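You operate a simulated robot arm through the tools that you are given. There is no shell and no other tool. Be economical: measure what you need, move in short steps, check, and stop when the job is done.

The job below is to be done with a simulated two-armed robot. You get a single attempt, and the scene is never put back.

TASK
Wipe up the spill on the top of the steel table with the yellow cloth and put it back.

It is judged by the outcome, as a careful person would: the job done as asked, and still so three seconds after it is handed in. It fails if anything else is knocked over, pushed out of place, dropped, spilled or broken. Flat cloth is picked up by pressing the open fingertips on it (5 to 10 N) and closing them slowly along it; thin cloth reads only 2 to 8 mm in the jaws.

THE ROBOT
Two 7-joint arms with two-finger parallel grippers on one trunk, on a base that drives. Base frame: it is fixed to the floor where the robot stands at the start and does not move with it; the origin is under the middle of the robot, x ahead of it, y to its left, z up. Units: m, degrees, N and s.
The left shoulder is at the start at [0.07, 0.134, 1.151], the right one opposite. Payload 1.57 kg a hand.
Tool frame (each hand has its own): the origin (TCP) lies between the finger pads and is the grasp point; the fingertips stand 0.03 m ahead of it; z points along the fingers, y is the line along which they close. Largest opening 0.08 m; finger width 0.017, thickness 0.012; the body of the gripper, 0.04 by 0.082 m, starts 0.08 m behind the TCP.
Orientation is that of the tool frame in the base frame, as a unit quaternion [x, y, z, w]. With the fingers straight down and closing along the base's y, the tool's x points along the base's -x, its y along +y and its z along -z.

THE INTERFACE
- The arms move only by the tool move_arm. It takes "left_moves", "right_moves" or both (then of equal length, played together; a hand with none holds still); each is a list of rows, each a list of 2 entries, a list of its own where there are three numbers: the shift along the tool's x, y, z in mm, then the turn, a rotation vector about the tool's x, y, z in degrees. In form: [[[dx, dy, dz], [rx, ry, rz]], ...]. A call has 1 to 10 rows; each row is the pose to reach, as a shift and turn from the pose commanded when the call began, along the tool's axes at that moment. "left_claw" and "right_claw" are, for a hand that has rows, the finger opening in mm, from 0 to 80, set as the call begins (left out, the last holds). A row lasts 0.2 s, in which the tool goes at most 0.05 m and 8.6 degrees; a call with a longer step from one row to the next is refused whole, and so is a gripper value outside its range. A pose out of reach is approached as far as the arm can. The call stops where the force on the tool passes 40 N (or 10 N more than at its start, if that is more) or the arm is blocked; 0.2 s more then pass. Each finger travels about 0.153 m/s and halts on what it meets, pressing with about 20 N; the grip force reading is that of the motor and also rises with nothing between the fingers. The clock runs only during rows and for 0.2 s after the last one: add rows that repeat a pose to give the fingers time. The reply holds the time, the measured pose of the TCP, the force on the tool along the base axes, the opening and the grip force, in the units named above and with some noise.
- Cameras (640 x 400 px; columns grow to the right, rows downward): "scene" is now at [0.1191, 0.0202, 1.3513]; the picture's right is [0.29, -0.96, 0.00], its down [-0.77, -0.23, -0.59] and it looks along [0.56, 0.17, -0.81] (base axes); focal length 261 px, centre (320, 200). "left" rides on the left gripper at [0.072, 0.007, -0.122] in its tool frame; the picture's right is [-0.09, 1.00, 0.00], its down [-0.84, -0.08, -0.54] and it looks along [-0.54, -0.05, 0.84] (tool axes); focal length 238 px, centre (320, 200). "right" rides on the right gripper at [0.072, -0.007, -0.122] in its tool frame; the picture's right is [0.09, 1.00, 0.00], its down [-0.84, 0.08, -0.54] and it looks along [-0.54, 0.05, 0.84] (tool axes); focal length 238 px, centre (320, 200). There is no depth. A picture from a camera that has moved, and an enlarged one, comes with that camera's place and axes in the base frame and with its lens.
- get_image(camera): a new picture of that camera. The clock stands still meanwhile.
- raise_lower(by): slides the trunk up (or, below 0, down) by that many m; the arms and the scene camera ride with it, the base frame stays. It gives what a move gives, with no picture.
- drive_base(legs): drives the robot by 1 to 6 legs, each [ahead, left, turn to the left] in m, m and degrees, along the robot's own axes; the way and the turn of a leg run together, so that a leg with both is an arc; at most 1.5 m and 180 degrees a leg. The arms and the cameras ride along, it lands a little off, and it stops where it bumps. It gives what a move gives.
- aim_head(pan, tilt): turns the head with the scene camera to pan (to the left, within 86 degrees either way) and tilt (down, from -29 to 69), counted from straight ahead of the robot. It gives what a move gives.
- enlarge(camera, box): a new picture of the part [left, top, right, bottom] of that camera's present view, enlarged. The clock stands still meanwhile.
- hand_in(): hands the job in; it is judged then, once.

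Go step by step. Nothing tells you exact positions but the pictures and the camera data: compare them with the known pose of the tool, close in by small moves and look again before you grip or let go. The budget is 120 turns and 92 pictures, counting those below and the enlarged ones. Unless the task says otherwise, let go and move clear before handing in, and close with one line.

The tools are called after ">>>" by a JSON object that holds its "method" and its "body". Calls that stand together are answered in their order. move_arm: Moves the arms, as the interface text tells. Its arguments: {"type":"object","properties":{"left_moves":{"type":"array"},"left_claw":{"type":"number"},"right_moves":{"type":"array"},"right_claw":{"type":"number"}},"required":[]} The other tools are called the same way: raise_lower (by) slides the trunk up or down; drive_base (legs) drives the base; aim_head (pan, tilt) turns the head that bears the scene camera; get_image (camera) takes a picture; enlarge (camera, box) takes an enlarged picture of a part of a camera's view; hand_in () hands the job in.

At the start:

```text
time_s: 0.0
left_position: [0.3972, 0.3649, 1.0321]
left_orientation: [0.0, 1.0, 0.0, 0.001]
left_force: [0.1, 0.1, 0.6]
left_gripper_width: 0.08
left_gripper_force: 0.1
right_position: [0.4546, -0.04, 1.009]
right_orientation: [0.001, 1.0, 0.0, 0.0]
right_force: [0.4, -0.1, -0.4]
right_gripper_width: 0.0801
right_gripper_force: 0.1
trunk travel left (down, up): [-0.725, 0.215]
robot x, y, heading: [-0.0017, -0.0014, -0.3]
head pan, tilt: [16.6, 53.9]
```

scene: 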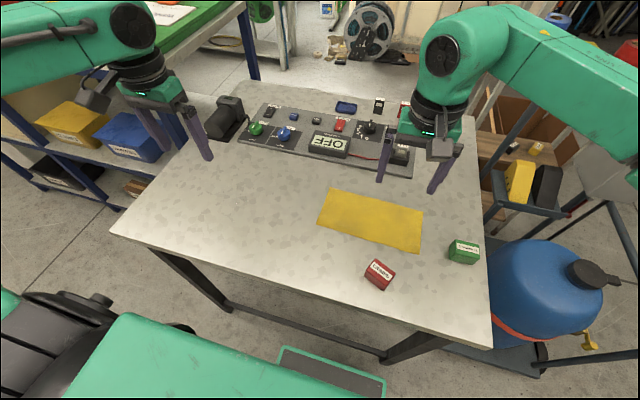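
right: 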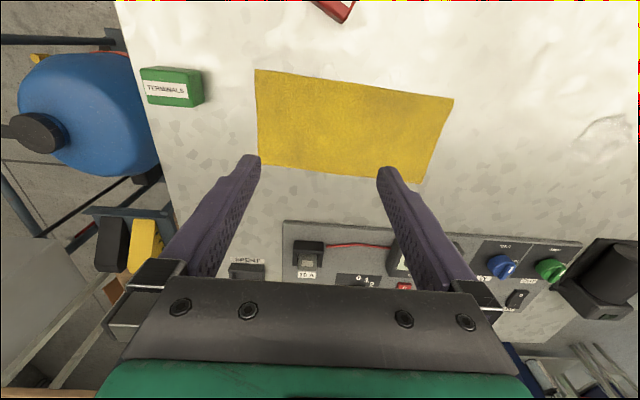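
left: 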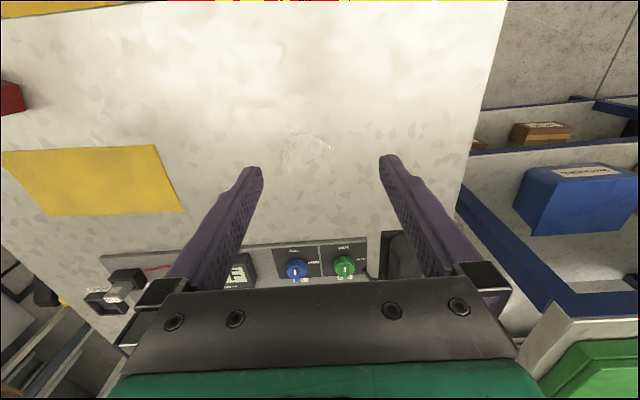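

I see a steel table with a yellow cloth right of centre, a panel with switches behind it, and what looks like a faint clear puddle under the left hand. I'll enlarge to find the spill.

>>> {"method": "enlarge", "body": {"camera": "left", "box": [180, 60, 440, 220]}}

>>> {"method": "enlarge", "body": {"camera": "scene", "box": [110, 120, 500, 360]}}

>>> {"method": "enlarge", "body": {"camera": "right", "box": [120, 0, 640, 300]}}

```text
2.46 times, centred on (310, 140) of left
camera zoom: at [0.325, 0.3711, 1.1534], right [0.09, 1.0, 0.0], down [0.84, -0.08, 0.54], along [0.54, -0.05, -0.84], focal length 587 px, centre (345, 348)
```

zoom: 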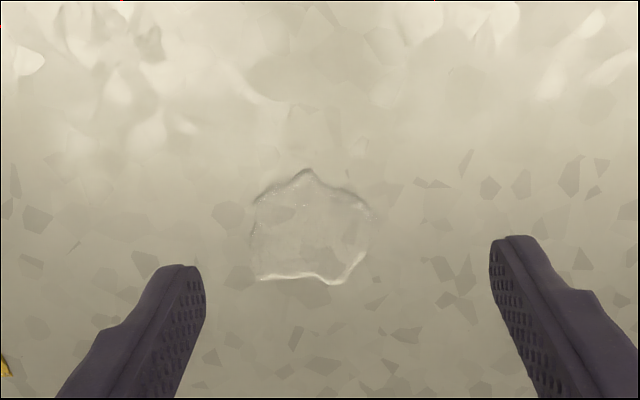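

```text
1.64 times, centred on (305, 240) of scene
camera zoom: at [0.1191, 0.0202, 1.3513], right [0.29, -0.96, 0.0], down [-0.77, -0.23, -0.59], along [0.56, 0.17, -0.81], focal length 429 px, centre (345, 134)
```

zoom: 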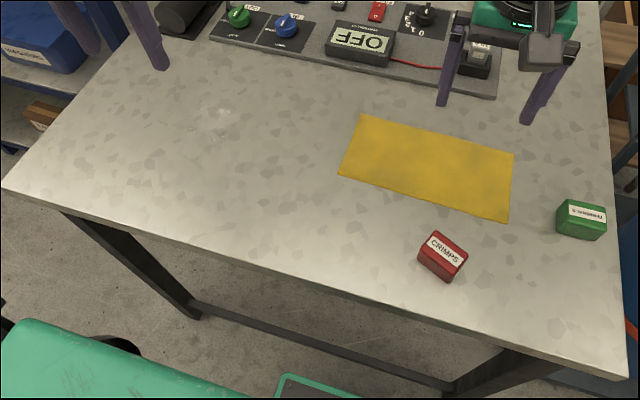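

```text
1.23 times, centred on (380, 150) of right
camera zoom: at [0.3829, -0.047, 1.1308], right [-0.09, 1.0, 0.0], down [0.84, 0.08, 0.54], along [0.54, 0.05, -0.84], focal length 293 px, centre (246, 262)
```

zoom: 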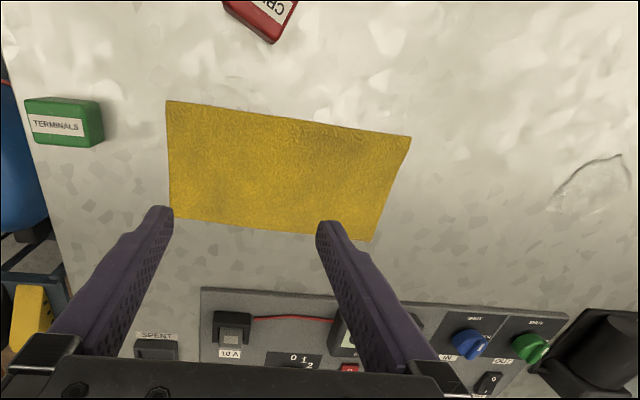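

The spill is a clear puddle about 8 cm across near (0.47, 0.33). The cloth lies flat at about x 0.435–0.565, y −0.13 to 0.13. I'll move the right hand aside and bring the left over the cloth's left end.

>>> {"method": "move_arm", "body": {"left_moves": [[[0, 0, 0], [0, 0, 0]], [[0, 0, 0], [0, 0, 0]], [[-15, -40, 7], [0, 0, 0]], [[-30, -80, 14], [0, 0, 0]], [[-45, -120, 21], [0, 0, 0]], [[-60, -160, 28], [0, 0, 0]], [[-75, -200, 35], [0, 0, 0]], [[-90, -240, 42], [0, 0, 0]], [[-103, -275, 50], [0, 0, 0]], [[-103, -275, 50], [0, 0, 0]]], "right_moves": [[[20, -40, -10], [0, 0, 0]], [[40, -80, -20], [0, 0, 0]], [[60, -120, -30], [0, 0, 0]], [[80, -160, -40], [0, 0, 0]], [[80, -170, -40], [0, 0, 0]], [[80, -180, -40], [0, 0, 0]], [[80, -180, -40], [0, 0, 0]], [[80, -180, -40], [0, 0, 0]], [[80, -180, -40], [0, 0, 0]], [[80, -180, -40], [0, 0, 0]]]}}

>>> {"method": "get_image", "body": {"camera": "scene"}}

>>> {"method": "get_image", "body": {"camera": "left"}}

```text
time_s: 2.2
left_position: [0.4873, 0.106, 0.9847]
left_orientation: [0.0, 1.0, -0.001, 0.001]
left_force: [-0.7, -0.3, 0.0]
left_gripper_width: 0.0798
left_gripper_force: 0.1
left hand out of reach, approached as far as the arm can: row 9, 10
right_position: [0.3766, -0.221, 1.05]
right_orientation: [0.0, 1.0, 0.0, 0.001]
right_force: [0.4, 0.3, 0.4]
right_gripper_width: 0.0798
right_gripper_force: 0.2
trunk travel left (down, up): [-0.725, 0.215]
robot x, y, heading: [-0.0007, -0.0005, -0.0]
head pan, tilt: [16.6, 53.9]
```

```text
85 pictures are left
camera scene: at [0.118, 0.02, 1.3515], right [0.29, -0.96, 0.0], down [-0.77, -0.23, -0.59], along [0.57, 0.17, -0.81], focal length 261 px, centre (320, 200)
```

scene: 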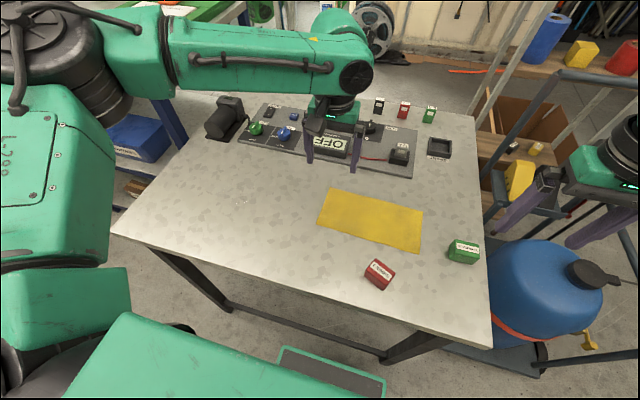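

```text
84 pictures are left
camera left: at [0.4151, 0.1119, 1.1052], right [0.09, 1.0, 0.0], down [0.84, -0.08, 0.54], along [0.54, -0.05, -0.84], focal length 238 px, centre (320, 200)
```

left: 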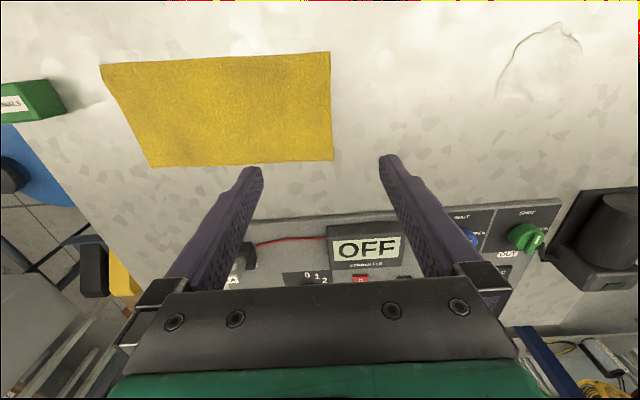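

The left hand is over the cloth's left end (edge at y≈0.12). I'll go down to about 3 cm above the cloth with the claw at 40 mm and check the pose.

>>> {"method": "move_arm", "body": {"left_moves": [[[0, 0, 35], [0, 0, 0]], [[0, 0, 70], [0, 0, 0]], [[0, 0, 105], [0, 0, 0]], [[0, 0, 130], [0, 0, 0]], [[0, 0, 145], [0, 0, 0]], [[0, 0, 145], [0, 0, 0]]], "left_claw": 40}}

>>> {"method": "get_image", "body": {"camera": "left"}}

>>> {"method": "get_image", "body": {"camera": "scene"}}

```text
time_s: 3.6
left_position: [0.4593, 0.1322, 0.8644]
left_orientation: [0.001, 1.0, -0.001, 0.0]
left_force: [0.0, 0.8, 0.5]
left_gripper_width: 0.0399
left_gripper_force: 0.1
left hand out of reach, approached as far as the arm can: row 1, 2, 3, 4, 5, 6
right_position: [0.3771, -0.2205, 1.0496]
right_orientation: [0.0, 1.0, -0.001, -0.001]
right_force: [0.2, -0.1, 0.1]
right_gripper_width: 0.0799
right_gripper_force: 0.0
trunk travel left (down, up): [-0.725, 0.215]
robot x, y, heading: [-0.0024, 0.0014, 0.2]
head pan, tilt: [16.6, 53.9]
```

```text
83 pictures are left
camera left: at [0.3872, 0.1387, 0.9867], right [0.09, 1.0, 0.0], down [0.84, -0.08, 0.54], along [0.54, -0.05, -0.84], focal length 238 px, centre (320, 200)
```

left: 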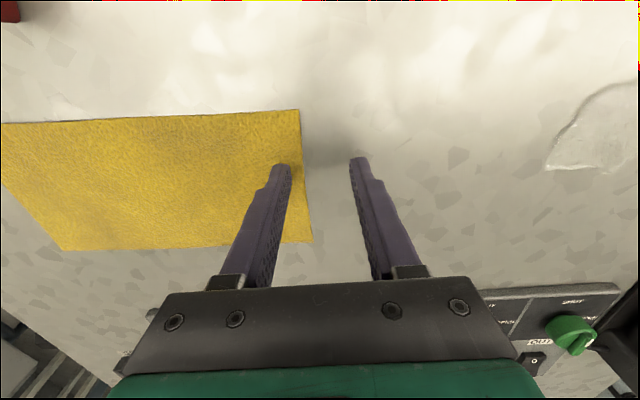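

```text
82 pictures are left
camera scene: at [0.1192, 0.02, 1.3513], right [0.29, -0.96, 0.0], down [-0.77, -0.23, -0.59], along [0.56, 0.17, -0.81], focal length 261 px, centre (320, 200)
```

scene: 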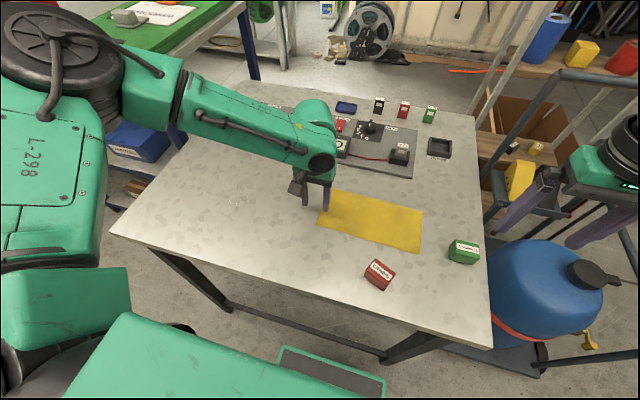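

The left hand cannot reach that far inward from here, so I'll lift it and look at the floor on the right before shifting the base right.

>>> {"method": "move_arm", "body": {"left_moves": [[[10, 10, -35], [0, 0, 0]], [[20, 20, -70], [0, 0, 0]], [[30, 30, -100], [0, 0, 0]], [[30, 30, -100], [0, 0, 0]]]}}

>>> {"method": "aim_head", "body": {"pan": -60, "tilt": 55}}

>>> {"method": "get_image", "body": {"camera": "scene"}}

```text
time_s: 4.6
left_position: [0.4299, 0.1598, 0.9659]
left_orientation: [0.0, 1.0, 0.0, -0.001]
left_force: [0.7, -0.1, -0.8]
left_gripper_width: 0.04
left_gripper_force: 0.1
right_position: [0.3768, -0.2201, 1.049]
right_orientation: [0.0, 1.0, 0.0, -0.001]
right_force: [0.2, 0.1, -0.1]
right_gripper_width: 0.0802
right_gripper_force: 0.0
trunk travel left (down, up): [-0.725, 0.215]
robot x, y, heading: [0.0025, -0.0, -0.1]
head pan, tilt: [16.6, 53.9]
```

```text
time_s: 6.1
left_position: [0.4297, 0.1599, 0.9667]
left_orientation: [0.0, 1.0, 0.0, 0.0]
left_force: [0.6, 0.3, -0.1]
left_gripper_width: 0.04
left_gripper_force: 0.1
right_position: [0.3767, -0.2208, 1.049]
right_orientation: [0.0, 1.0, 0.0, 0.0]
right_force: [-0.1, -1.1, -0.3]
right_gripper_width: 0.0798
right_gripper_force: 0.0
trunk travel left (down, up): [-0.725, 0.215]
robot x, y, heading: [-0.0034, 0.0031, -0.2]
head pan, tilt: [-60.0, 55.0]
```

```text
81 pictures are left
camera scene: at [0.085, -0.0632, 1.3499], right [-0.87, -0.5, 0.0], down [-0.41, 0.71, -0.57], along [0.29, -0.5, -0.82], focal length 261 px, centre (320, 200)
```

scene: 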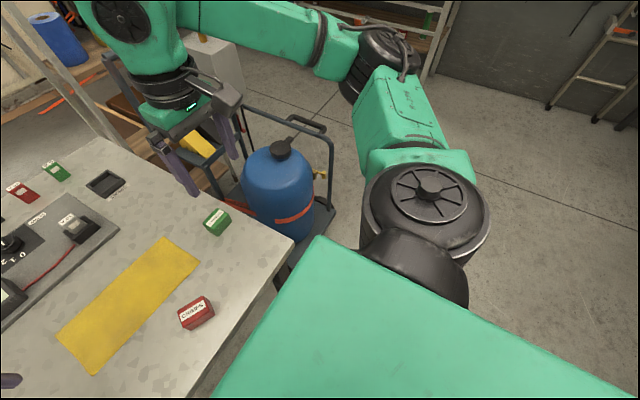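

The floor to the right is clear. I'll shift the base 0.14 m right and look at the table again.

>>> {"method": "drive_base", "body": {"legs": [[0, -0.14, 0]]}}

>>> {"method": "aim_head", "body": {"pan": 16.6, "tilt": 53.9}}

>>> {"method": "get_image", "body": {"camera": "scene"}}

```text
time_s: 7.4
left_position: [0.4281, 0.0205, 0.9652]
left_orientation: [0.001, 1.0, -0.002, 0.0]
left_force: [-0.2, 0.6, -0.5]
left_gripper_width: 0.04
left_gripper_force: 0.0
right_position: [0.3767, -0.3593, 1.0492]
right_orientation: [0.0, 1.0, 0.0, 0.001]
right_force: [0.3, 0.6, -0.1]
right_gripper_width: 0.0798
right_gripper_force: 0.1
trunk travel left (down, up): [-0.725, 0.215]
robot x, y, heading: [-0.0017, -0.1406, 0.3]
head pan, tilt: [-60.0, 55.0]
```

```text
time_s: 8.9
left_position: [0.4296, 0.0203, 0.9657]
left_orientation: [0.001, 1.0, 0.0, 0.0]
left_force: [-1.0, -0.7, -0.8]
left_gripper_width: 0.04
left_gripper_force: 0.0
right_position: [0.3759, -0.3601, 1.0503]
right_orientation: [0.001, 1.0, -0.001, 0.0]
right_force: [-0.1, 0.0, 0.1]
right_gripper_width: 0.0801
right_gripper_force: 0.1
trunk travel left (down, up): [-0.725, 0.215]
robot x, y, heading: [-0.0, -0.142, 0.0]
head pan, tilt: [16.6, 53.9]
```

```text
80 pictures are left
camera scene: at [0.1191, -0.1202, 1.3513], right [0.28, -0.96, 0.0], down [-0.77, -0.23, -0.59], along [0.56, 0.17, -0.81], focal length 261 px, centre (320, 200)
```

scene: 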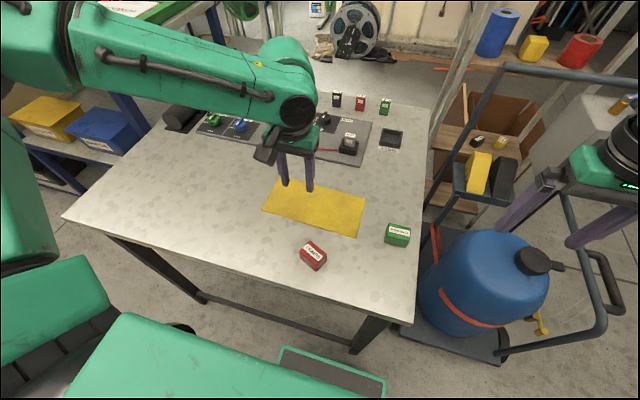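

The base shifted cleanly. Now I'll move the left hand over the cloth's left part, tips about 4 cm above it.

>>> {"method": "move_arm", "body": {"left_moves": [[[-24, 21, 25], [0, 0, 0]], [[-48, 42, 50], [0, 0, 0]], [[-70, 62, 75], [0, 0, 0]], [[-70, 62, 105], [0, 0, 0]], [[-70, 62, 125], [0, 0, 0]], [[-70, 62, 125], [0, 0, 0]]], "left_claw": 40}}

>>> {"method": "get_image", "body": {"camera": "left"}}

```text
time_s: 10.1
left_position: [0.5047, 0.0794, 0.8515]
left_orientation: [0.001, 1.0, 0.0, 0.01]
left_force: [-2.5, -0.6, 15.5]
left_gripper_width: 0.0401
left_gripper_force: 0.0
right_position: [0.3742, -0.3622, 1.0501]
right_orientation: [0.0, 1.0, 0.001, 0.001]
right_force: [0.9, 0.5, -0.1]
right_gripper_width: 0.08
right_gripper_force: 0.1
trunk travel left (down, up): [-0.725, 0.215]
robot x, y, heading: [-0.0032, -0.1392, 0.1]
head pan, tilt: [16.6, 53.9]
stopped in row 6 (left hand): the force on the tool passed its limit (the readings are from after the stop); the commanded pose is now the measured one
```

```text
79 pictures are left
camera left: at [0.4294, 0.0853, 0.972], right [0.09, 1.0, 0.0], down [0.83, -0.08, 0.56], along [0.56, -0.05, -0.83], focal length 238 px, centre (320, 200)
```

left: 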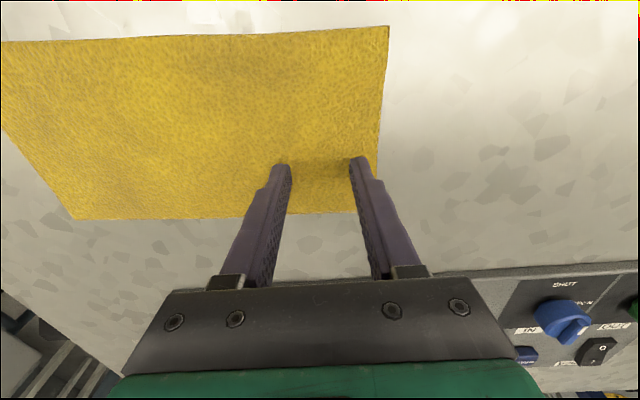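

Something stopped the hand with tips at about z=0.82, higher than the table should be. I'll look before going on.

>>> {"method": "get_image", "body": {"camera": "scene"}}

>>> {"method": "enlarge", "body": {"camera": "left", "box": [200, 120, 440, 270]}}

>>> {"method": "get_image", "body": {"camera": "right"}}

```text
78 pictures are left
camera scene: at [0.116, -0.1214, 1.3517], right [0.29, -0.96, 0.0], down [-0.77, -0.23, -0.59], along [0.57, 0.17, -0.81], focal length 261 px, centre (320, 200)
```

scene: 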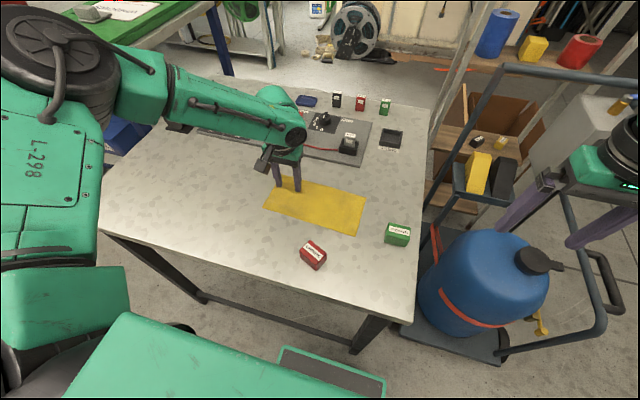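

```text
2.67 times, centred on (320, 195) of left
camera zoom: at [0.4294, 0.0853, 0.972], right [0.09, 1.0, 0.0], down [0.83, -0.08, 0.56], along [0.56, -0.05, -0.83], focal length 636 px, centre (320, 213)
```

zoom: 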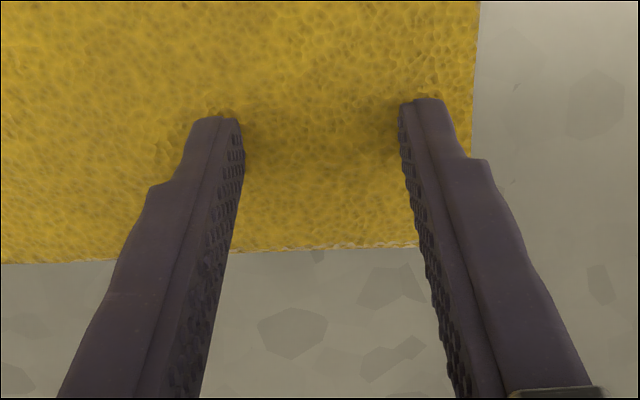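

```text
76 pictures are left
camera right: at [0.3024, -0.3688, 1.1714], right [-0.09, 1.0, 0.0], down [0.84, 0.08, 0.54], along [0.54, 0.05, -0.84], focal length 238 px, centre (320, 200)
```

right: 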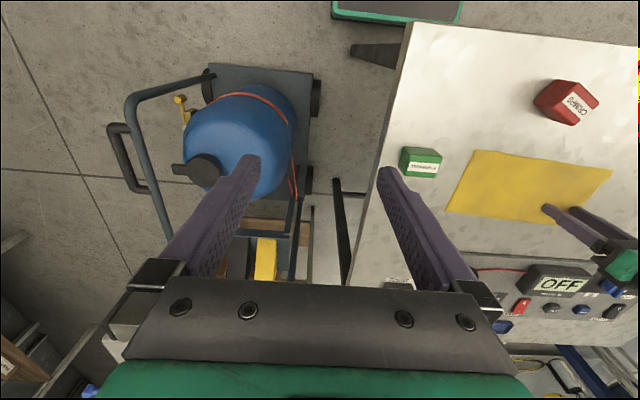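

The fingers are on the cloth itself: the pictures from three heights agree on a surface at about z=0.82. That puts the cloth at x 0.412–0.528, y ±0.119, and the spill at x 0.417–0.490, y 0.302–0.375. I'll lift and move to the cloth's centreline, x=0.47.

>>> {"method": "move_arm", "body": {"left_moves": [[[0, 0, -10], [0, 0.5, 0]], [[0, 0, -15], [0, 1.1, 0]], [[20, 2, -15], [0, 1.1, 0]], [[34, 3, -15], [0, 1.1, 0]], [[34, 3, -15], [0, 1.1, 0]]], "left_claw": 40}}

>>> {"method": "get_image", "body": {"camera": "left"}}

```text
time_s: 11.3
left_position: [0.4724, 0.0849, 0.8622]
left_orientation: [0.002, 1.0, 0.0, -0.003]
left_force: [-0.9, 0.0, -0.4]
left_gripper_width: 0.0401
left_gripper_force: 0.1
right_position: [0.3782, -0.3615, 1.0505]
right_orientation: [0.001, 1.0, 0.0, 0.0]
right_force: [-0.3, -0.2, 0.1]
right_gripper_width: 0.0801
right_gripper_force: 0.1
trunk travel left (down, up): [-0.725, 0.215]
robot x, y, heading: [-0.0058, -0.1372, -0.0]
head pan, tilt: [16.6, 53.9]
```

```text
75 pictures are left
camera left: at [0.4011, 0.0909, 0.9851], right [0.09, 1.0, 0.0], down [0.84, -0.08, 0.54], along [0.54, -0.05, -0.84], focal length 238 px, centre (320, 200)
```

left: 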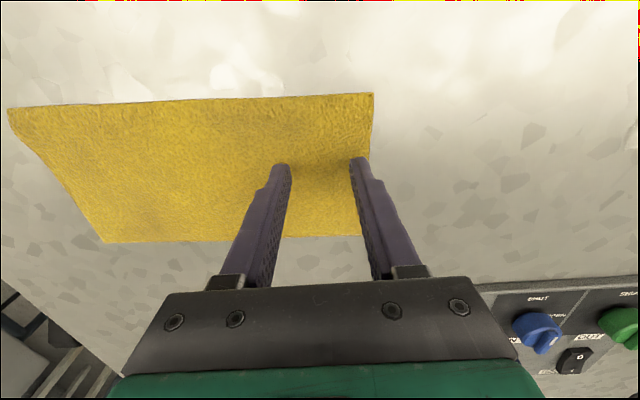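

The fingers are centred across the cloth; I'll shift 8 mm away from the edge and lower in small steps to feel the contact.

>>> {"method": "move_arm", "body": {"left_moves": [[[0, -8, 3], [0, 0, 0]], [[0, -8, 8], [0, 0, 0]], [[0, -8, 11], [0, 0, 0]], [[0, -8, 11], [0, 0, 0]]]}}

```text
time_s: 12.3
left_position: [0.4728, 0.0746, 0.8522]
left_orientation: [0.001, 1.0, 0.0, -0.002]
left_force: [-0.2, -0.1, -0.4]
left_gripper_width: 0.04
left_gripper_force: 0.1
right_position: [0.3775, -0.3601, 1.0489]
right_orientation: [0.0, 1.0, 0.0, 0.001]
right_force: [0.1, -0.4, -0.2]
right_gripper_width: 0.0801
right_gripper_force: 0.0
trunk travel left (down, up): [-0.725, 0.215]
robot x, y, heading: [-0.0017, -0.1413, -0.1]
head pan, tilt: [16.6, 53.9]
```

>>> {"method": "move_arm", "body": {"left_moves": [[[0, 0, 1], [0, 0, 0]], [[0, 0, 2], [0, 0, 0]], [[0, 0, 3], [0, 0, 0]], [[0, 0, 3], [0, 0, 0]]]}}

```text
time_s: 13.3
left_position: [0.4702, 0.075, 0.8516]
left_orientation: [0.002, 1.0, 0.0, 0.0]
left_force: [2.4, 1.7, 13.3]
left_gripper_width: 0.0401
left_gripper_force: 0.1
right_position: [0.3749, -0.3618, 1.0502]
right_orientation: [-0.001, 1.0, 0.001, 0.001]
right_force: [0.5, 0.4, -0.1]
right_gripper_width: 0.0798
right_gripper_force: 0.1
trunk travel left (down, up): [-0.725, 0.215]
robot x, y, heading: [-0.0014, -0.1388, 0.1]
head pan, tilt: [16.6, 53.9]
```

Contact at 13 N, a little too much. I'll ease off 1 mm and close in small stages.

>>> {"method": "move_arm", "body": {"left_moves": [[[0, 0, -1.2], [0, 0, 0]], [[0, 0, -1.2], [0, 0, 0]]], "left_claw": 35}}

```text
time_s: 13.9
left_position: [0.4706, 0.0745, 0.8524]
left_orientation: [0.001, 1.0, 0.0, -0.001]
left_force: [0.0, -0.2, 8.4]
left_gripper_width: 0.0337
left_gripper_force: 0.1
right_position: [0.376, -0.3616, 1.0498]
right_orientation: [0.001, 1.0, 0.001, 0.0]
right_force: [0.8, 0.6, 0.2]
right_gripper_width: 0.0801
right_gripper_force: 0.1
trunk travel left (down, up): [-0.725, 0.215]
robot x, y, heading: [-0.0013, -0.1409, -0.2]
head pan, tilt: [16.6, 53.9]
```

Force is 8.4 N, in the right range. I'll keep closing in stages.

>>> {"method": "move_arm", "body": {"left_moves": [[[0, 0, 0], [0, 0, 0]]], "left_claw": 28}}

>>> {"method": "move_arm", "body": {"left_moves": [[[0, 0, 0], [0, 0, 0]]], "left_claw": 22}}

>>> {"method": "enlarge", "body": {"camera": "left", "box": [200, 80, 440, 230]}}

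```text
time_s: 14.3
left_position: [0.4714, 0.075, 0.8514]
left_orientation: [0.001, 1.0, 0.0, -0.002]
left_force: [0.1, -0.5, 8.8]
left_gripper_width: 0.027
left_gripper_force: 0.1
right_position: [0.376, -0.3611, 1.0501]
right_orientation: [0.0, 1.0, 0.001, 0.002]
right_force: [-0.2, 0.0, 0.5]
right_gripper_width: 0.0799
right_gripper_force: 0.1
trunk travel left (down, up): [-0.725, 0.215]
robot x, y, heading: [0.0018, -0.1422, -0.1]
head pan, tilt: [16.6, 53.9]
```

```text
time_s: 14.7
left_position: [0.4705, 0.0749, 0.8505]
left_orientation: [0.0, 1.0, 0.0, -0.002]
left_force: [-0.5, 0.2, 6.8]
left_gripper_width: 0.0209
left_gripper_force: 0.0
right_position: [0.3766, -0.3609, 1.0507]
right_orientation: [0.0, 1.0, 0.001, 0.001]
right_force: [0.2, -0.1, 0.5]
right_gripper_width: 0.0799
right_gripper_force: 0.0
trunk travel left (down, up): [-0.725, 0.215]
robot x, y, heading: [-0.0005, -0.1408, -0.1]
head pan, tilt: [16.6, 53.9]
```

```text
2.67 times, centred on (320, 155) of left
camera zoom: at [0.399, 0.0812, 0.9737], right [0.09, 1.0, 0.0], down [0.84, -0.08, 0.54], along [0.54, -0.05, -0.84], focal length 636 px, centre (320, 320)
```

zoom: 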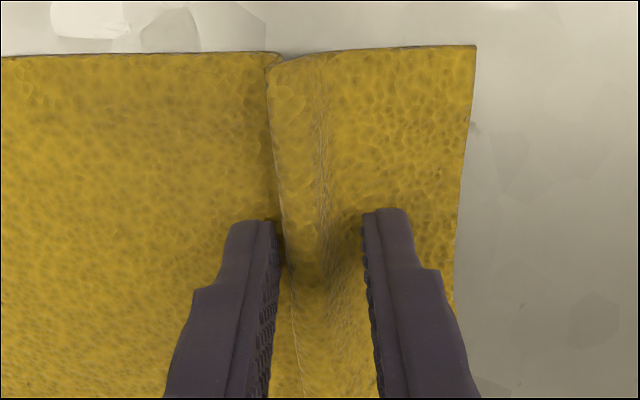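

A ridge is forming between the fingers. Continuing to close.

>>> {"method": "move_arm", "body": {"left_moves": [[[0, 0, 0], [0, 0, 0]]], "left_claw": 15}}

>>> {"method": "move_arm", "body": {"left_moves": [[[0, 0, 0], [0, 0, 0]]], "left_claw": 8}}

>>> {"method": "move_arm", "body": {"left_moves": [[[0, 0, 0], [0, 0, 0]], [[0, 0, 0], [0, 0, 0]]], "left_claw": 0}}

>>> {"method": "enlarge", "body": {"camera": "left", "box": [200, 80, 440, 230]}}

```text
time_s: 15.1
left_position: [0.4711, 0.075, 0.8519]
left_orientation: [0.001, 1.0, 0.0, -0.002]
left_force: [-0.4, -0.3, 7.5]
left_gripper_width: 0.0142
left_gripper_force: 0.0
right_position: [0.3754, -0.3616, 1.0492]
right_orientation: [0.001, 1.0, 0.001, 0.001]
right_force: [1.1, -0.3, 0.6]
right_gripper_width: 0.08
right_gripper_force: 0.0
trunk travel left (down, up): [-0.725, 0.215]
robot x, y, heading: [-0.0026, -0.1397, -0.2]
head pan, tilt: [16.6, 53.9]
```

```text
time_s: 15.5
left_position: [0.4707, 0.0746, 0.8514]
left_orientation: [0.002, 1.0, 0.0, -0.002]
left_force: [-0.1, 0.2, 7.1]
left_gripper_width: 0.0075
left_gripper_force: 0.1
right_position: [0.3757, -0.3614, 1.0501]
right_orientation: [0.0, 1.0, 0.001, 0.002]
right_force: [1.2, 0.3, -0.6]
right_gripper_width: 0.0799
right_gripper_force: 0.0
trunk travel left (down, up): [-0.725, 0.215]
robot x, y, heading: [-0.0023, -0.1408, -0.2]
head pan, tilt: [16.6, 53.9]
```

```text
time_s: 16.1
left_position: [0.4712, 0.0753, 0.8518]
left_orientation: [0.001, 1.0, 0.0, -0.002]
left_force: [-0.6, 0.0, 7.3]
left_gripper_width: 0.0023
left_gripper_force: 19.7
right_position: [0.3751, -0.3608, 1.05]
right_orientation: [0.0, 1.0, -0.001, 0.0]
right_force: [0.3, -0.4, 1.0]
right_gripper_width: 0.08
right_gripper_force: 0.1
trunk travel left (down, up): [-0.725, 0.215]
robot x, y, heading: [-0.0035, -0.136, -0.1]
head pan, tilt: [16.6, 53.9]
```

```text
2.67 times, centred on (320, 155) of left
camera zoom: at [0.3991, 0.0813, 0.9737], right [0.09, 1.0, 0.0], down [0.84, -0.08, 0.54], along [0.54, -0.05, -0.84], focal length 636 px, centre (320, 320)
```

zoom: 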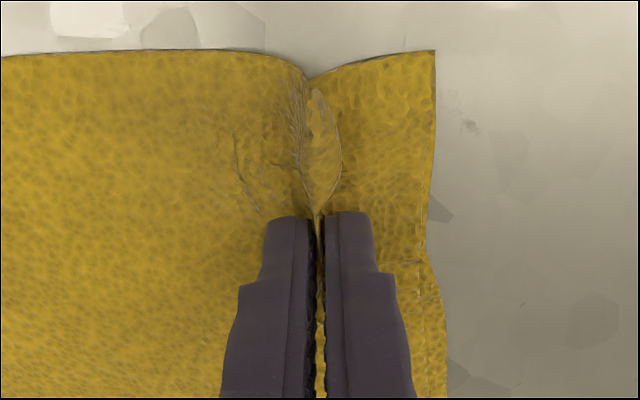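

The cloth is gripped (2.3 mm, 20 N). I'll lift 30 mm and check it holds.

>>> {"method": "move_arm", "body": {"left_moves": [[[0, 0, -10], [0, 0, 0]], [[0, 0, -20], [0, 0, 0]], [[0, 0, -30], [0, 0, 0]], [[0, 0, -30], [0, 0, 0]]]}}

>>> {"method": "get_image", "body": {"camera": "scene"}}

```text
time_s: 17.1
left_position: [0.4705, 0.0748, 0.8798]
left_orientation: [0.001, 1.0, 0.001, -0.003]
left_force: [-0.2, 0.8, -0.4]
left_gripper_width: 0.0025
left_gripper_force: 20.1
right_position: [0.3783, -0.3606, 1.0486]
right_orientation: [0.0, 1.0, 0.0, 0.0]
right_force: [-0.2, -0.6, -0.2]
right_gripper_width: 0.08
right_gripper_force: 0.0
trunk travel left (down, up): [-0.725, 0.215]
robot x, y, heading: [0.0003, -0.144, 0.2]
head pan, tilt: [16.6, 53.9]
```

```text
72 pictures are left
camera scene: at [0.1194, -0.12, 1.3513], right [0.29, -0.96, 0.0], down [-0.77, -0.23, -0.59], along [0.56, 0.17, -0.81], focal length 261 px, centre (320, 200)
```

scene: 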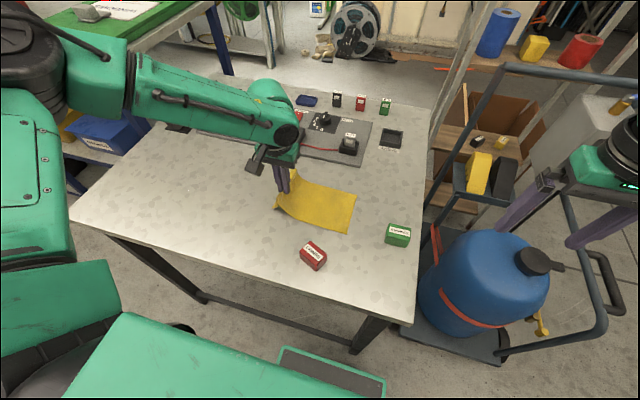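

It holds. I'll drive the base 0.21 m left, trailing the cloth along the table.

>>> {"method": "drive_base", "body": {"legs": [[0, 0.21, 0]]}}

>>> {"method": "get_image", "body": {"camera": "scene"}}

>>> {"method": "get_image", "body": {"camera": "left"}}

```text
time_s: 18.8
left_position: [0.4706, 0.2866, 0.8812]
left_orientation: [0.001, 1.0, 0.0, -0.002]
left_force: [-0.2, 0.3, -0.7]
left_gripper_width: 0.0025
left_gripper_force: 19.6
right_position: [0.3766, -0.15, 1.05]
right_orientation: [0.0, 1.0, 0.0, -0.001]
right_force: [-0.4, 1.1, 0.3]
right_gripper_width: 0.08
right_gripper_force: 0.1
trunk travel left (down, up): [-0.725, 0.215]
robot x, y, heading: [0.0003, 0.0758, -0.0]
head pan, tilt: [16.6, 53.9]
```

```text
71 pictures are left
camera scene: at [0.1194, 0.091, 1.3513], right [0.28, -0.96, 0.0], down [-0.77, -0.23, -0.59], along [0.56, 0.17, -0.81], focal length 261 px, centre (320, 200)
```

scene: 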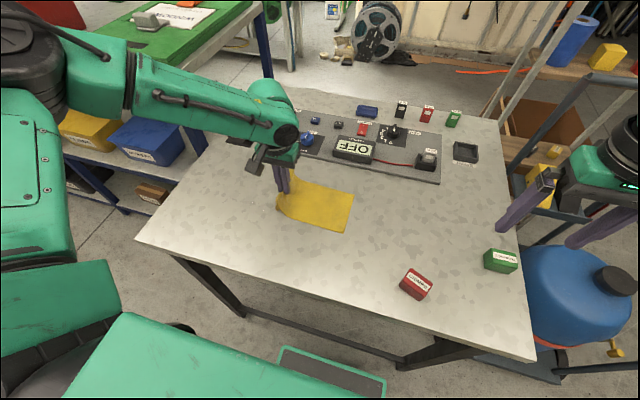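

```text
70 pictures are left
camera left: at [0.3997, 0.2922, 1.0029], right [0.09, 1.0, 0.0], down [0.84, -0.08, 0.54], along [0.54, -0.05, -0.84], focal length 238 px, centre (320, 200)
```

left: 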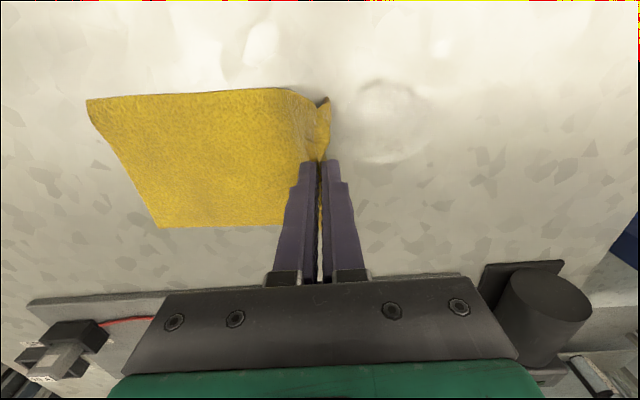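

The spill is right beside the grip, at x 0.42–0.487, y 0.308–0.37. I'll lower the cloth onto the table just right of it.

>>> {"method": "move_arm", "body": {"left_moves": [[[0, 0, 12], [0, 0, 0]], [[0, 0, 24], [0, 0, 0]], [[0, 0, 28], [0, 0, 0]], [[0, 0, 30], [0, 0, 0]], [[0, 0, 30], [0, 0, 0]]]}}

```text
time_s: 20.0
left_position: [0.4694, 0.2859, 0.8516]
left_orientation: [0.001, 1.0, 0.0, 0.0]
left_force: [2.2, 0.3, 10.4]
left_gripper_width: 0.0024
left_gripper_force: 20.3
right_position: [0.3753, -0.1486, 1.0492]
right_orientation: [0.001, 1.0, 0.001, 0.0]
right_force: [0.4, -0.1, 0.2]
right_gripper_width: 0.0799
right_gripper_force: 0.0
trunk travel left (down, up): [-0.725, 0.215]
robot x, y, heading: [-0.0011, 0.0713, 0.2]
head pan, tilt: [16.6, 53.9]
```

Contact at about 10 N. Now I'll wipe in zigzags along x, stepping left, so the cloth always trails.

>>> {"method": "move_arm", "body": {"left_moves": [[[-16, 6, 0], [0, 0, 0]], [[-32, 12, 0], [0, 0, 0]], [[-1, 12, 0], [0, 0, 0]], [[31, 12, 0], [0, 0, 0]], [[62, 12, 0], [0, 0, 0]], [[62, 26, 0], [0, 0, 0]], [[31, 26, 0], [0, 0, 0]], [[-1, 26, 0], [0, 0, 0]], [[-32, 26, 0], [0, 0, 0]], [[-32, 40, 0], [0, 0, 0]]]}}

>>> {"method": "get_image", "body": {"camera": "left"}}

```text
time_s: 22.2
left_position: [0.5047, 0.3248, 0.8517]
left_orientation: [0.002, 1.0, 0.0, 0.0]
left_force: [1.3, -1.6, 6.6]
left_gripper_width: 0.0026
left_gripper_force: 20.3
right_position: [0.3767, -0.1487, 1.0502]
right_orientation: [0.0, 1.0, -0.001, 0.0]
right_force: [0.9, -0.1, 0.5]
right_gripper_width: 0.0801
right_gripper_force: 0.1
trunk travel left (down, up): [-0.725, 0.215]
robot x, y, heading: [0.0017, 0.0737, -0.2]
head pan, tilt: [16.6, 53.9]
```

```text
69 pictures are left
camera left: at [0.4335, 0.3303, 0.9741], right [0.1, 1.0, 0.0], down [0.84, -0.08, 0.54], along [0.54, -0.05, -0.84], focal length 238 px, centre (320, 200)
```

left: 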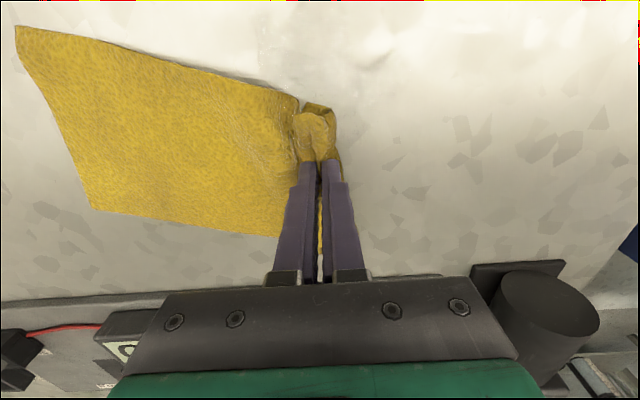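

The cloth follows nicely and the spill is shrinking. Continuing the zigzag to the left.

>>> {"method": "move_arm", "body": {"left_moves": [[[31, 0, 0], [0, 0, 0]], [[63, 0, 0], [0, 0, 0]], [[95, 0, 0], [0, 0, 0]], [[95, 14, 0], [0, 0, 0]], [[63, 14, 0], [0, 0, 0]], [[31, 14, 0], [0, 0, 0]], [[0, 14, 0], [0, 0, 0]], [[0, 28, 0], [0, 0, 0]], [[31, 28, 0], [0, 0, 0]], [[63, 28, 0], [0, 0, 0]]]}}

>>> {"method": "move_arm", "body": {"left_moves": [[[32, 0, 0], [0, 0, 0]], [[32, 14, 0], [0, 0, 0]], [[0, 14, 0], [0, 0, 0]], [[-31, 14, 0], [0, 0, 0]], [[-63, 14, 0], [0, 0, 0]], [[-63, 26, 0], [0, 0, 0]], [[-31, 26, 0], [0, 0, 0]], [[0, 26, 0], [0, 0, 0]], [[32, 26, 0], [0, 0, 0]], [[32, 26, 0], [0, 0, 0]]]}}

>>> {"method": "get_image", "body": {"camera": "left"}}

>>> {"method": "get_image", "body": {"camera": "scene"}}

```text
time_s: 24.4
left_position: [0.4387, 0.352, 0.8516]
left_orientation: [0.001, 1.0, -0.001, 0.0]
left_force: [2.5, -0.4, 16.2]
left_gripper_width: 0.0024
left_gripper_force: 20.0
right_position: [0.3759, -0.1493, 1.0491]
right_orientation: [0.0, 1.0, 0.001, 0.001]
right_force: [0.5, 0.4, -0.4]
right_gripper_width: 0.0798
right_gripper_force: 0.1
trunk travel left (down, up): [-0.725, 0.215]
robot x, y, heading: [-0.0012, 0.0707, -0.1]
head pan, tilt: [16.6, 53.9]
```

```text
time_s: 26.6
left_position: [0.4049, 0.3837, 0.8522]
left_orientation: [0.0, 1.0, 0.0, -0.003]
left_force: [-1.3, -0.7, 1.8]
left_gripper_width: 0.0023
left_gripper_force: 20.0
right_position: [0.3766, -0.149, 1.0486]
right_orientation: [0.0, 1.0, 0.0, -0.001]
right_force: [0.1, 0.2, -0.5]
right_gripper_width: 0.0801
right_gripper_force: 0.0
trunk travel left (down, up): [-0.725, 0.215]
robot x, y, heading: [0.0011, 0.0716, 0.0]
head pan, tilt: [16.6, 53.9]
```

```text
68 pictures are left
camera left: at [0.334, 0.3893, 0.9745], right [0.09, 1.0, 0.0], down [0.84, -0.08, 0.54], along [0.54, -0.05, -0.84], focal length 238 px, centre (320, 200)
```

left: 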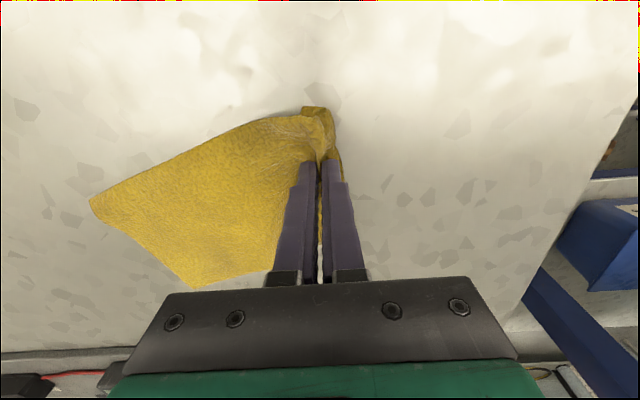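

```text
67 pictures are left
camera scene: at [0.1196, 0.0917, 1.3513], right [0.29, -0.96, 0.0], down [-0.77, -0.23, -0.59], along [0.56, 0.17, -0.81], focal length 261 px, centre (320, 200)
```

scene: 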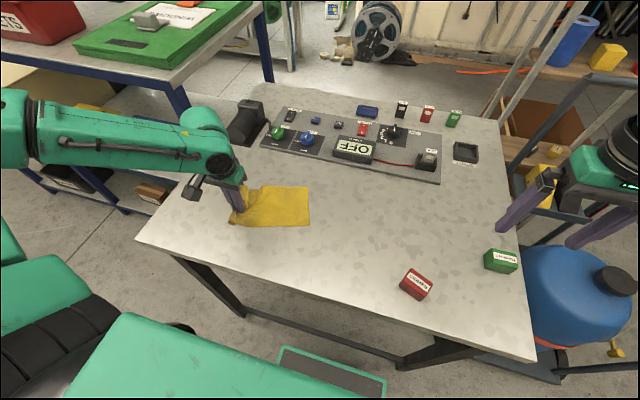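

The whole spill area has been swept. I'll lift the cloth off the table to inspect it.

>>> {"method": "move_arm", "body": {"left_moves": [[[0, 0, -40], [0, 0, 0]], [[-20, 0, -80], [0, 0, 0]], [[-40, 0, -120], [0, 0, 0]], [[-65, -15, -160], [0, 0, 0]], [[-65, -40, -190], [0, 0, 0]], [[-65, -70, -220], [0, 0, 0]], [[-65, -100, -235], [0, 0, 0]], [[-65, -130, -235], [0, 0, 0]], [[-65, -130, -235], [0, 0, 0]]]}}

>>> {"method": "get_image", "body": {"camera": "scene"}}

>>> {"method": "get_image", "body": {"camera": "left"}}

```text
time_s: 28.6
left_position: [0.4716, 0.2531, 1.0864]
left_orientation: [0.001, 1.0, 0.0, -0.001]
left_force: [0.2, -0.2, -0.7]
left_gripper_width: 0.0022
left_gripper_force: 20.1
right_position: [0.3766, -0.1485, 1.0483]
right_orientation: [0.0, 1.0, 0.0, 0.0]
right_force: [-0.1, -0.8, 0.5]
right_gripper_width: 0.0802
right_gripper_force: 0.1
trunk travel left (down, up): [-0.725, 0.215]
robot x, y, heading: [0.0004, 0.0713, 0.0]
head pan, tilt: [16.6, 53.9]
```

```text
66 pictures are left
camera scene: at [0.1191, 0.0928, 1.3513], right [0.29, -0.96, 0.0], down [-0.77, -0.23, -0.59], along [0.56, 0.17, -0.81], focal length 261 px, centre (320, 200)
```

scene: 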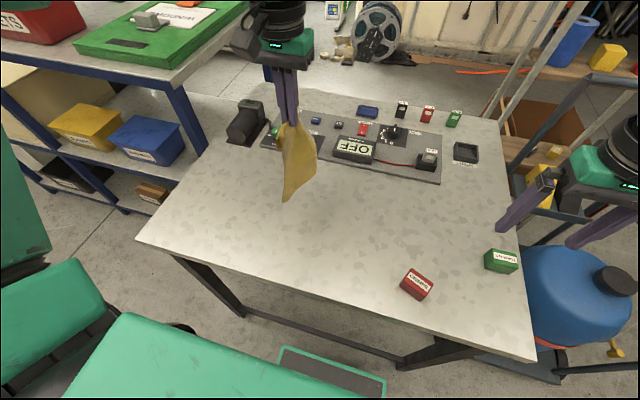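

```text
65 pictures are left
camera left: at [0.3998, 0.2587, 1.2097], right [0.09, 1.0, 0.0], down [0.84, -0.08, 0.54], along [0.54, -0.05, -0.84], focal length 238 px, centre (320, 200)
```

left: 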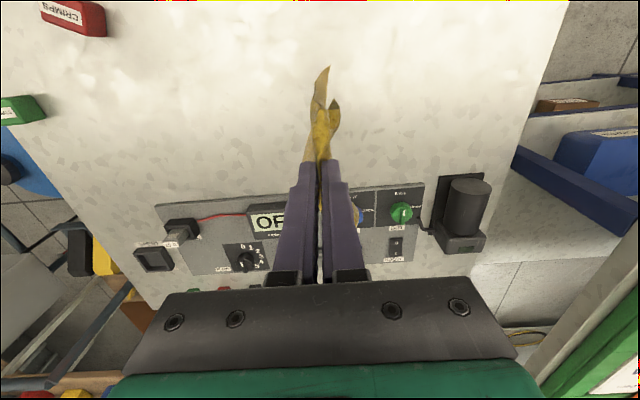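

>>> {"method": "enlarge", "body": {"camera": "left", "box": [320, 20, 520, 145]}}

>>> {"method": "enlarge", "body": {"camera": "scene", "box": [140, 140, 300, 240]}}

```text
3.20 times, centred on (420, 82) of left
camera zoom: at [0.3998, 0.2587, 1.2097], right [0.09, 1.0, 0.0], down [0.84, -0.08, 0.54], along [0.54, -0.05, -0.84], focal length 763 px, centre (0, 576)
```

zoom: 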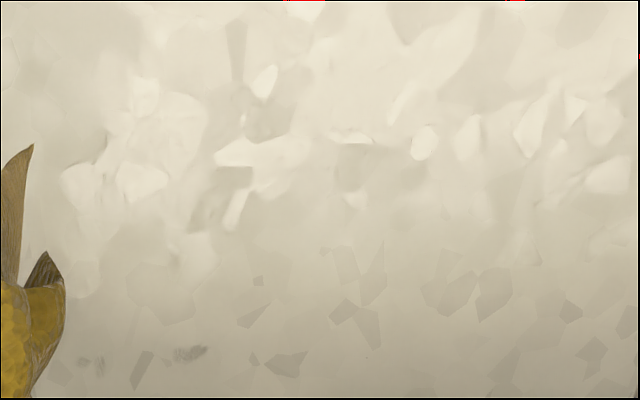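

```text
4.00 times, centred on (220, 190) of scene
camera zoom: at [0.1191, 0.0928, 1.3513], right [0.29, -0.96, 0.0], down [-0.77, -0.23, -0.59], along [0.56, 0.17, -0.81], focal length 1045 px, centre (720, 240)
```

zoom: 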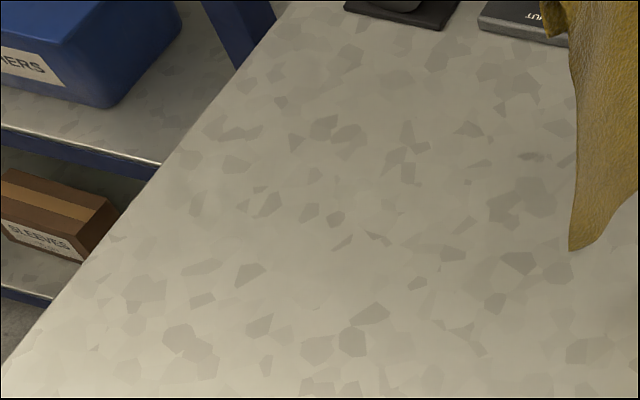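

The puddle appears gone; I'll take closer looks at where it was and at a faint grey smudge nearby.

>>> {"method": "enlarge", "body": {"camera": "left", "box": [330, 40, 426, 100]}}

>>> {"method": "enlarge", "body": {"camera": "left", "box": [335, 105, 431, 165]}}

>>> {"method": "enlarge", "body": {"camera": "scene", "box": [195, 150, 291, 210]}}

```text
6.67 times, centred on (378, 70) of left
camera zoom: at [0.3998, 0.2587, 1.2097], right [0.09, 1.0, 0.0], down [0.84, -0.08, 0.54], along [0.54, -0.05, -0.84], focal length 1589 px, centre (-67, 1067)
```

zoom: 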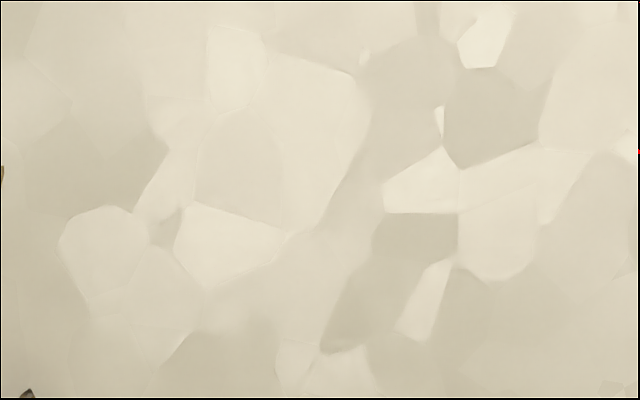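

```text
6.67 times, centred on (383, 135) of left
camera zoom: at [0.3998, 0.2587, 1.2097], right [0.09, 1.0, 0.0], down [0.84, -0.08, 0.54], along [0.54, -0.05, -0.84], focal length 1589 px, centre (-100, 633)
```

zoom: 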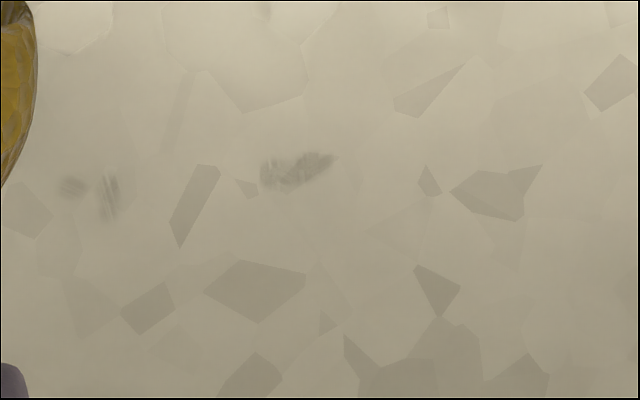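

```text
6.67 times, centred on (243, 180) of scene
camera zoom: at [0.1191, 0.0928, 1.3513], right [0.29, -0.96, 0.0], down [-0.77, -0.23, -0.59], along [0.56, 0.17, -0.81], focal length 1741 px, centre (833, 333)
```

zoom: 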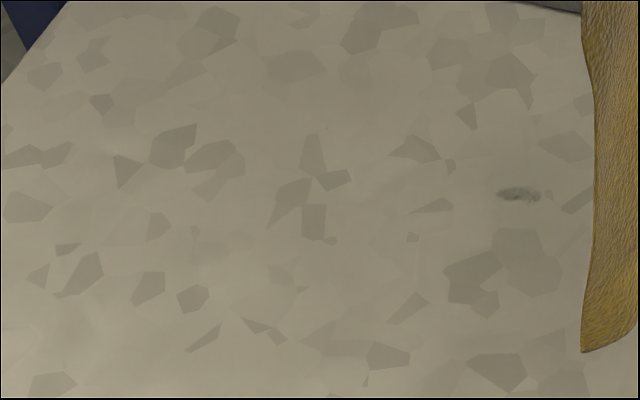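

The puddle is gone and only the plate's own dry scuff marks remain. Next is the return: I'll carry the cloth by driving right in two legs, so it can be laid from its right end towards the left.

>>> {"method": "drive_base", "body": {"legs": [[0, -0.2, 0]]}}

>>> {"method": "get_image", "body": {"camera": "scene"}}

>>> {"method": "get_image", "body": {"camera": "right"}}

```text
time_s: 30.2
left_position: [0.4717, 0.0496, 1.0875]
left_orientation: [0.004, 1.0, -0.001, -0.003]
left_force: [0.7, 0.5, 0.1]
left_gripper_width: 0.0023
left_gripper_force: 19.6
right_position: [0.374, -0.3509, 1.0494]
right_orientation: [0.004, 1.0, -0.001, 0.0]
right_force: [0.4, 0.8, 1.0]
right_gripper_width: 0.0801
right_gripper_force: 0.1
trunk travel left (down, up): [-0.725, 0.215]
robot x, y, heading: [-0.0009, -0.1315, -0.9]
head pan, tilt: [16.6, 53.9]
```

```text
59 pictures are left
camera scene: at [0.1187, -0.1084, 1.3513], right [0.28, -0.96, 0.0], down [-0.78, -0.23, -0.59], along [0.57, 0.16, -0.81], focal length 261 px, centre (320, 200)
```

scene: 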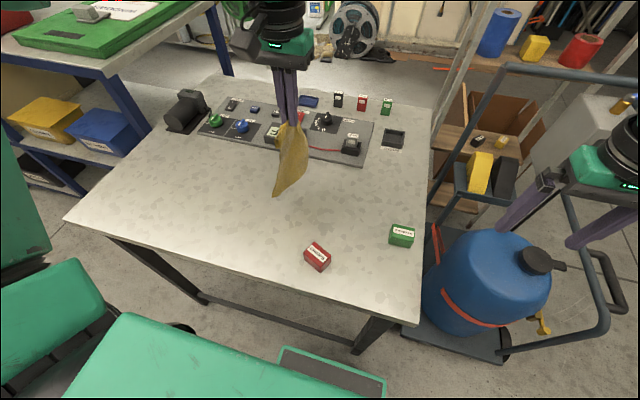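

```text
58 pictures are left
camera right: at [0.3026, -0.3577, 1.1711], right [-0.08, 1.0, 0.0], down [0.84, 0.07, 0.54], along [0.54, 0.04, -0.84], focal length 238 px, centre (320, 200)
```

right: 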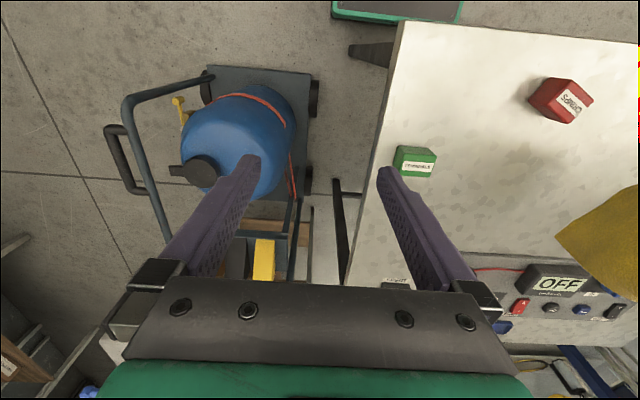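

All boxes are in place and the way is clear. I'll drive the remaining 0.15 m right and undo the small heading error.

>>> {"method": "drive_base", "body": {"legs": [[0, -0.15, 0.8]]}}

>>> {"method": "get_image", "body": {"camera": "scene"}}

>>> {"method": "get_image", "body": {"camera": "left"}}

```text
time_s: 31.5
left_position: [0.4693, -0.0924, 1.0873]
left_orientation: [-0.003, 1.0, -0.001, -0.003]
left_force: [-0.9, 0.8, 0.5]
left_gripper_width: 0.0021
left_gripper_force: 19.9
right_position: [0.3768, -0.4928, 1.0492]
right_orientation: [-0.003, 1.0, -0.001, 0.0]
right_force: [0.3, 0.1, -0.9]
right_gripper_width: 0.0796
right_gripper_force: 0.1
trunk travel left (down, up): [-0.725, 0.215]
robot x, y, heading: [-0.0035, -0.2808, 0.4]
head pan, tilt: [16.6, 53.9]
```

```text
57 pictures are left
camera scene: at [0.1181, -0.2539, 1.3513], right [0.29, -0.96, 0.0], down [-0.77, -0.24, -0.59], along [0.56, 0.17, -0.81], focal length 261 px, centre (320, 200)
```

scene: 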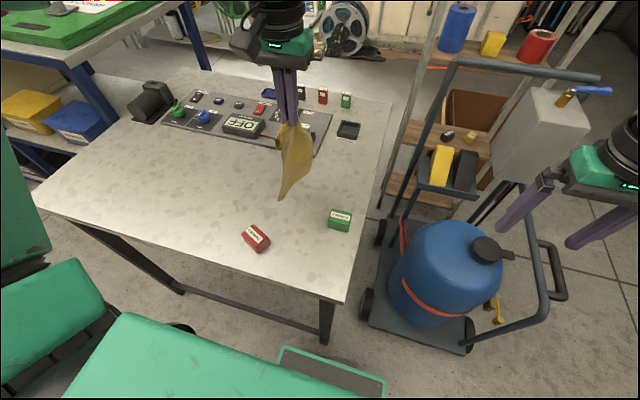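

```text
56 pictures are left
camera left: at [0.3977, -0.0856, 1.2092], right [0.09, 1.0, 0.0], down [0.84, -0.07, 0.54], along [0.54, -0.05, -0.84], focal length 238 px, centre (320, 200)
```

left: 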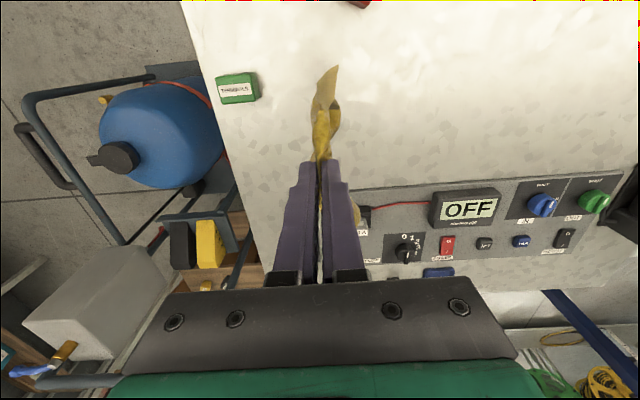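

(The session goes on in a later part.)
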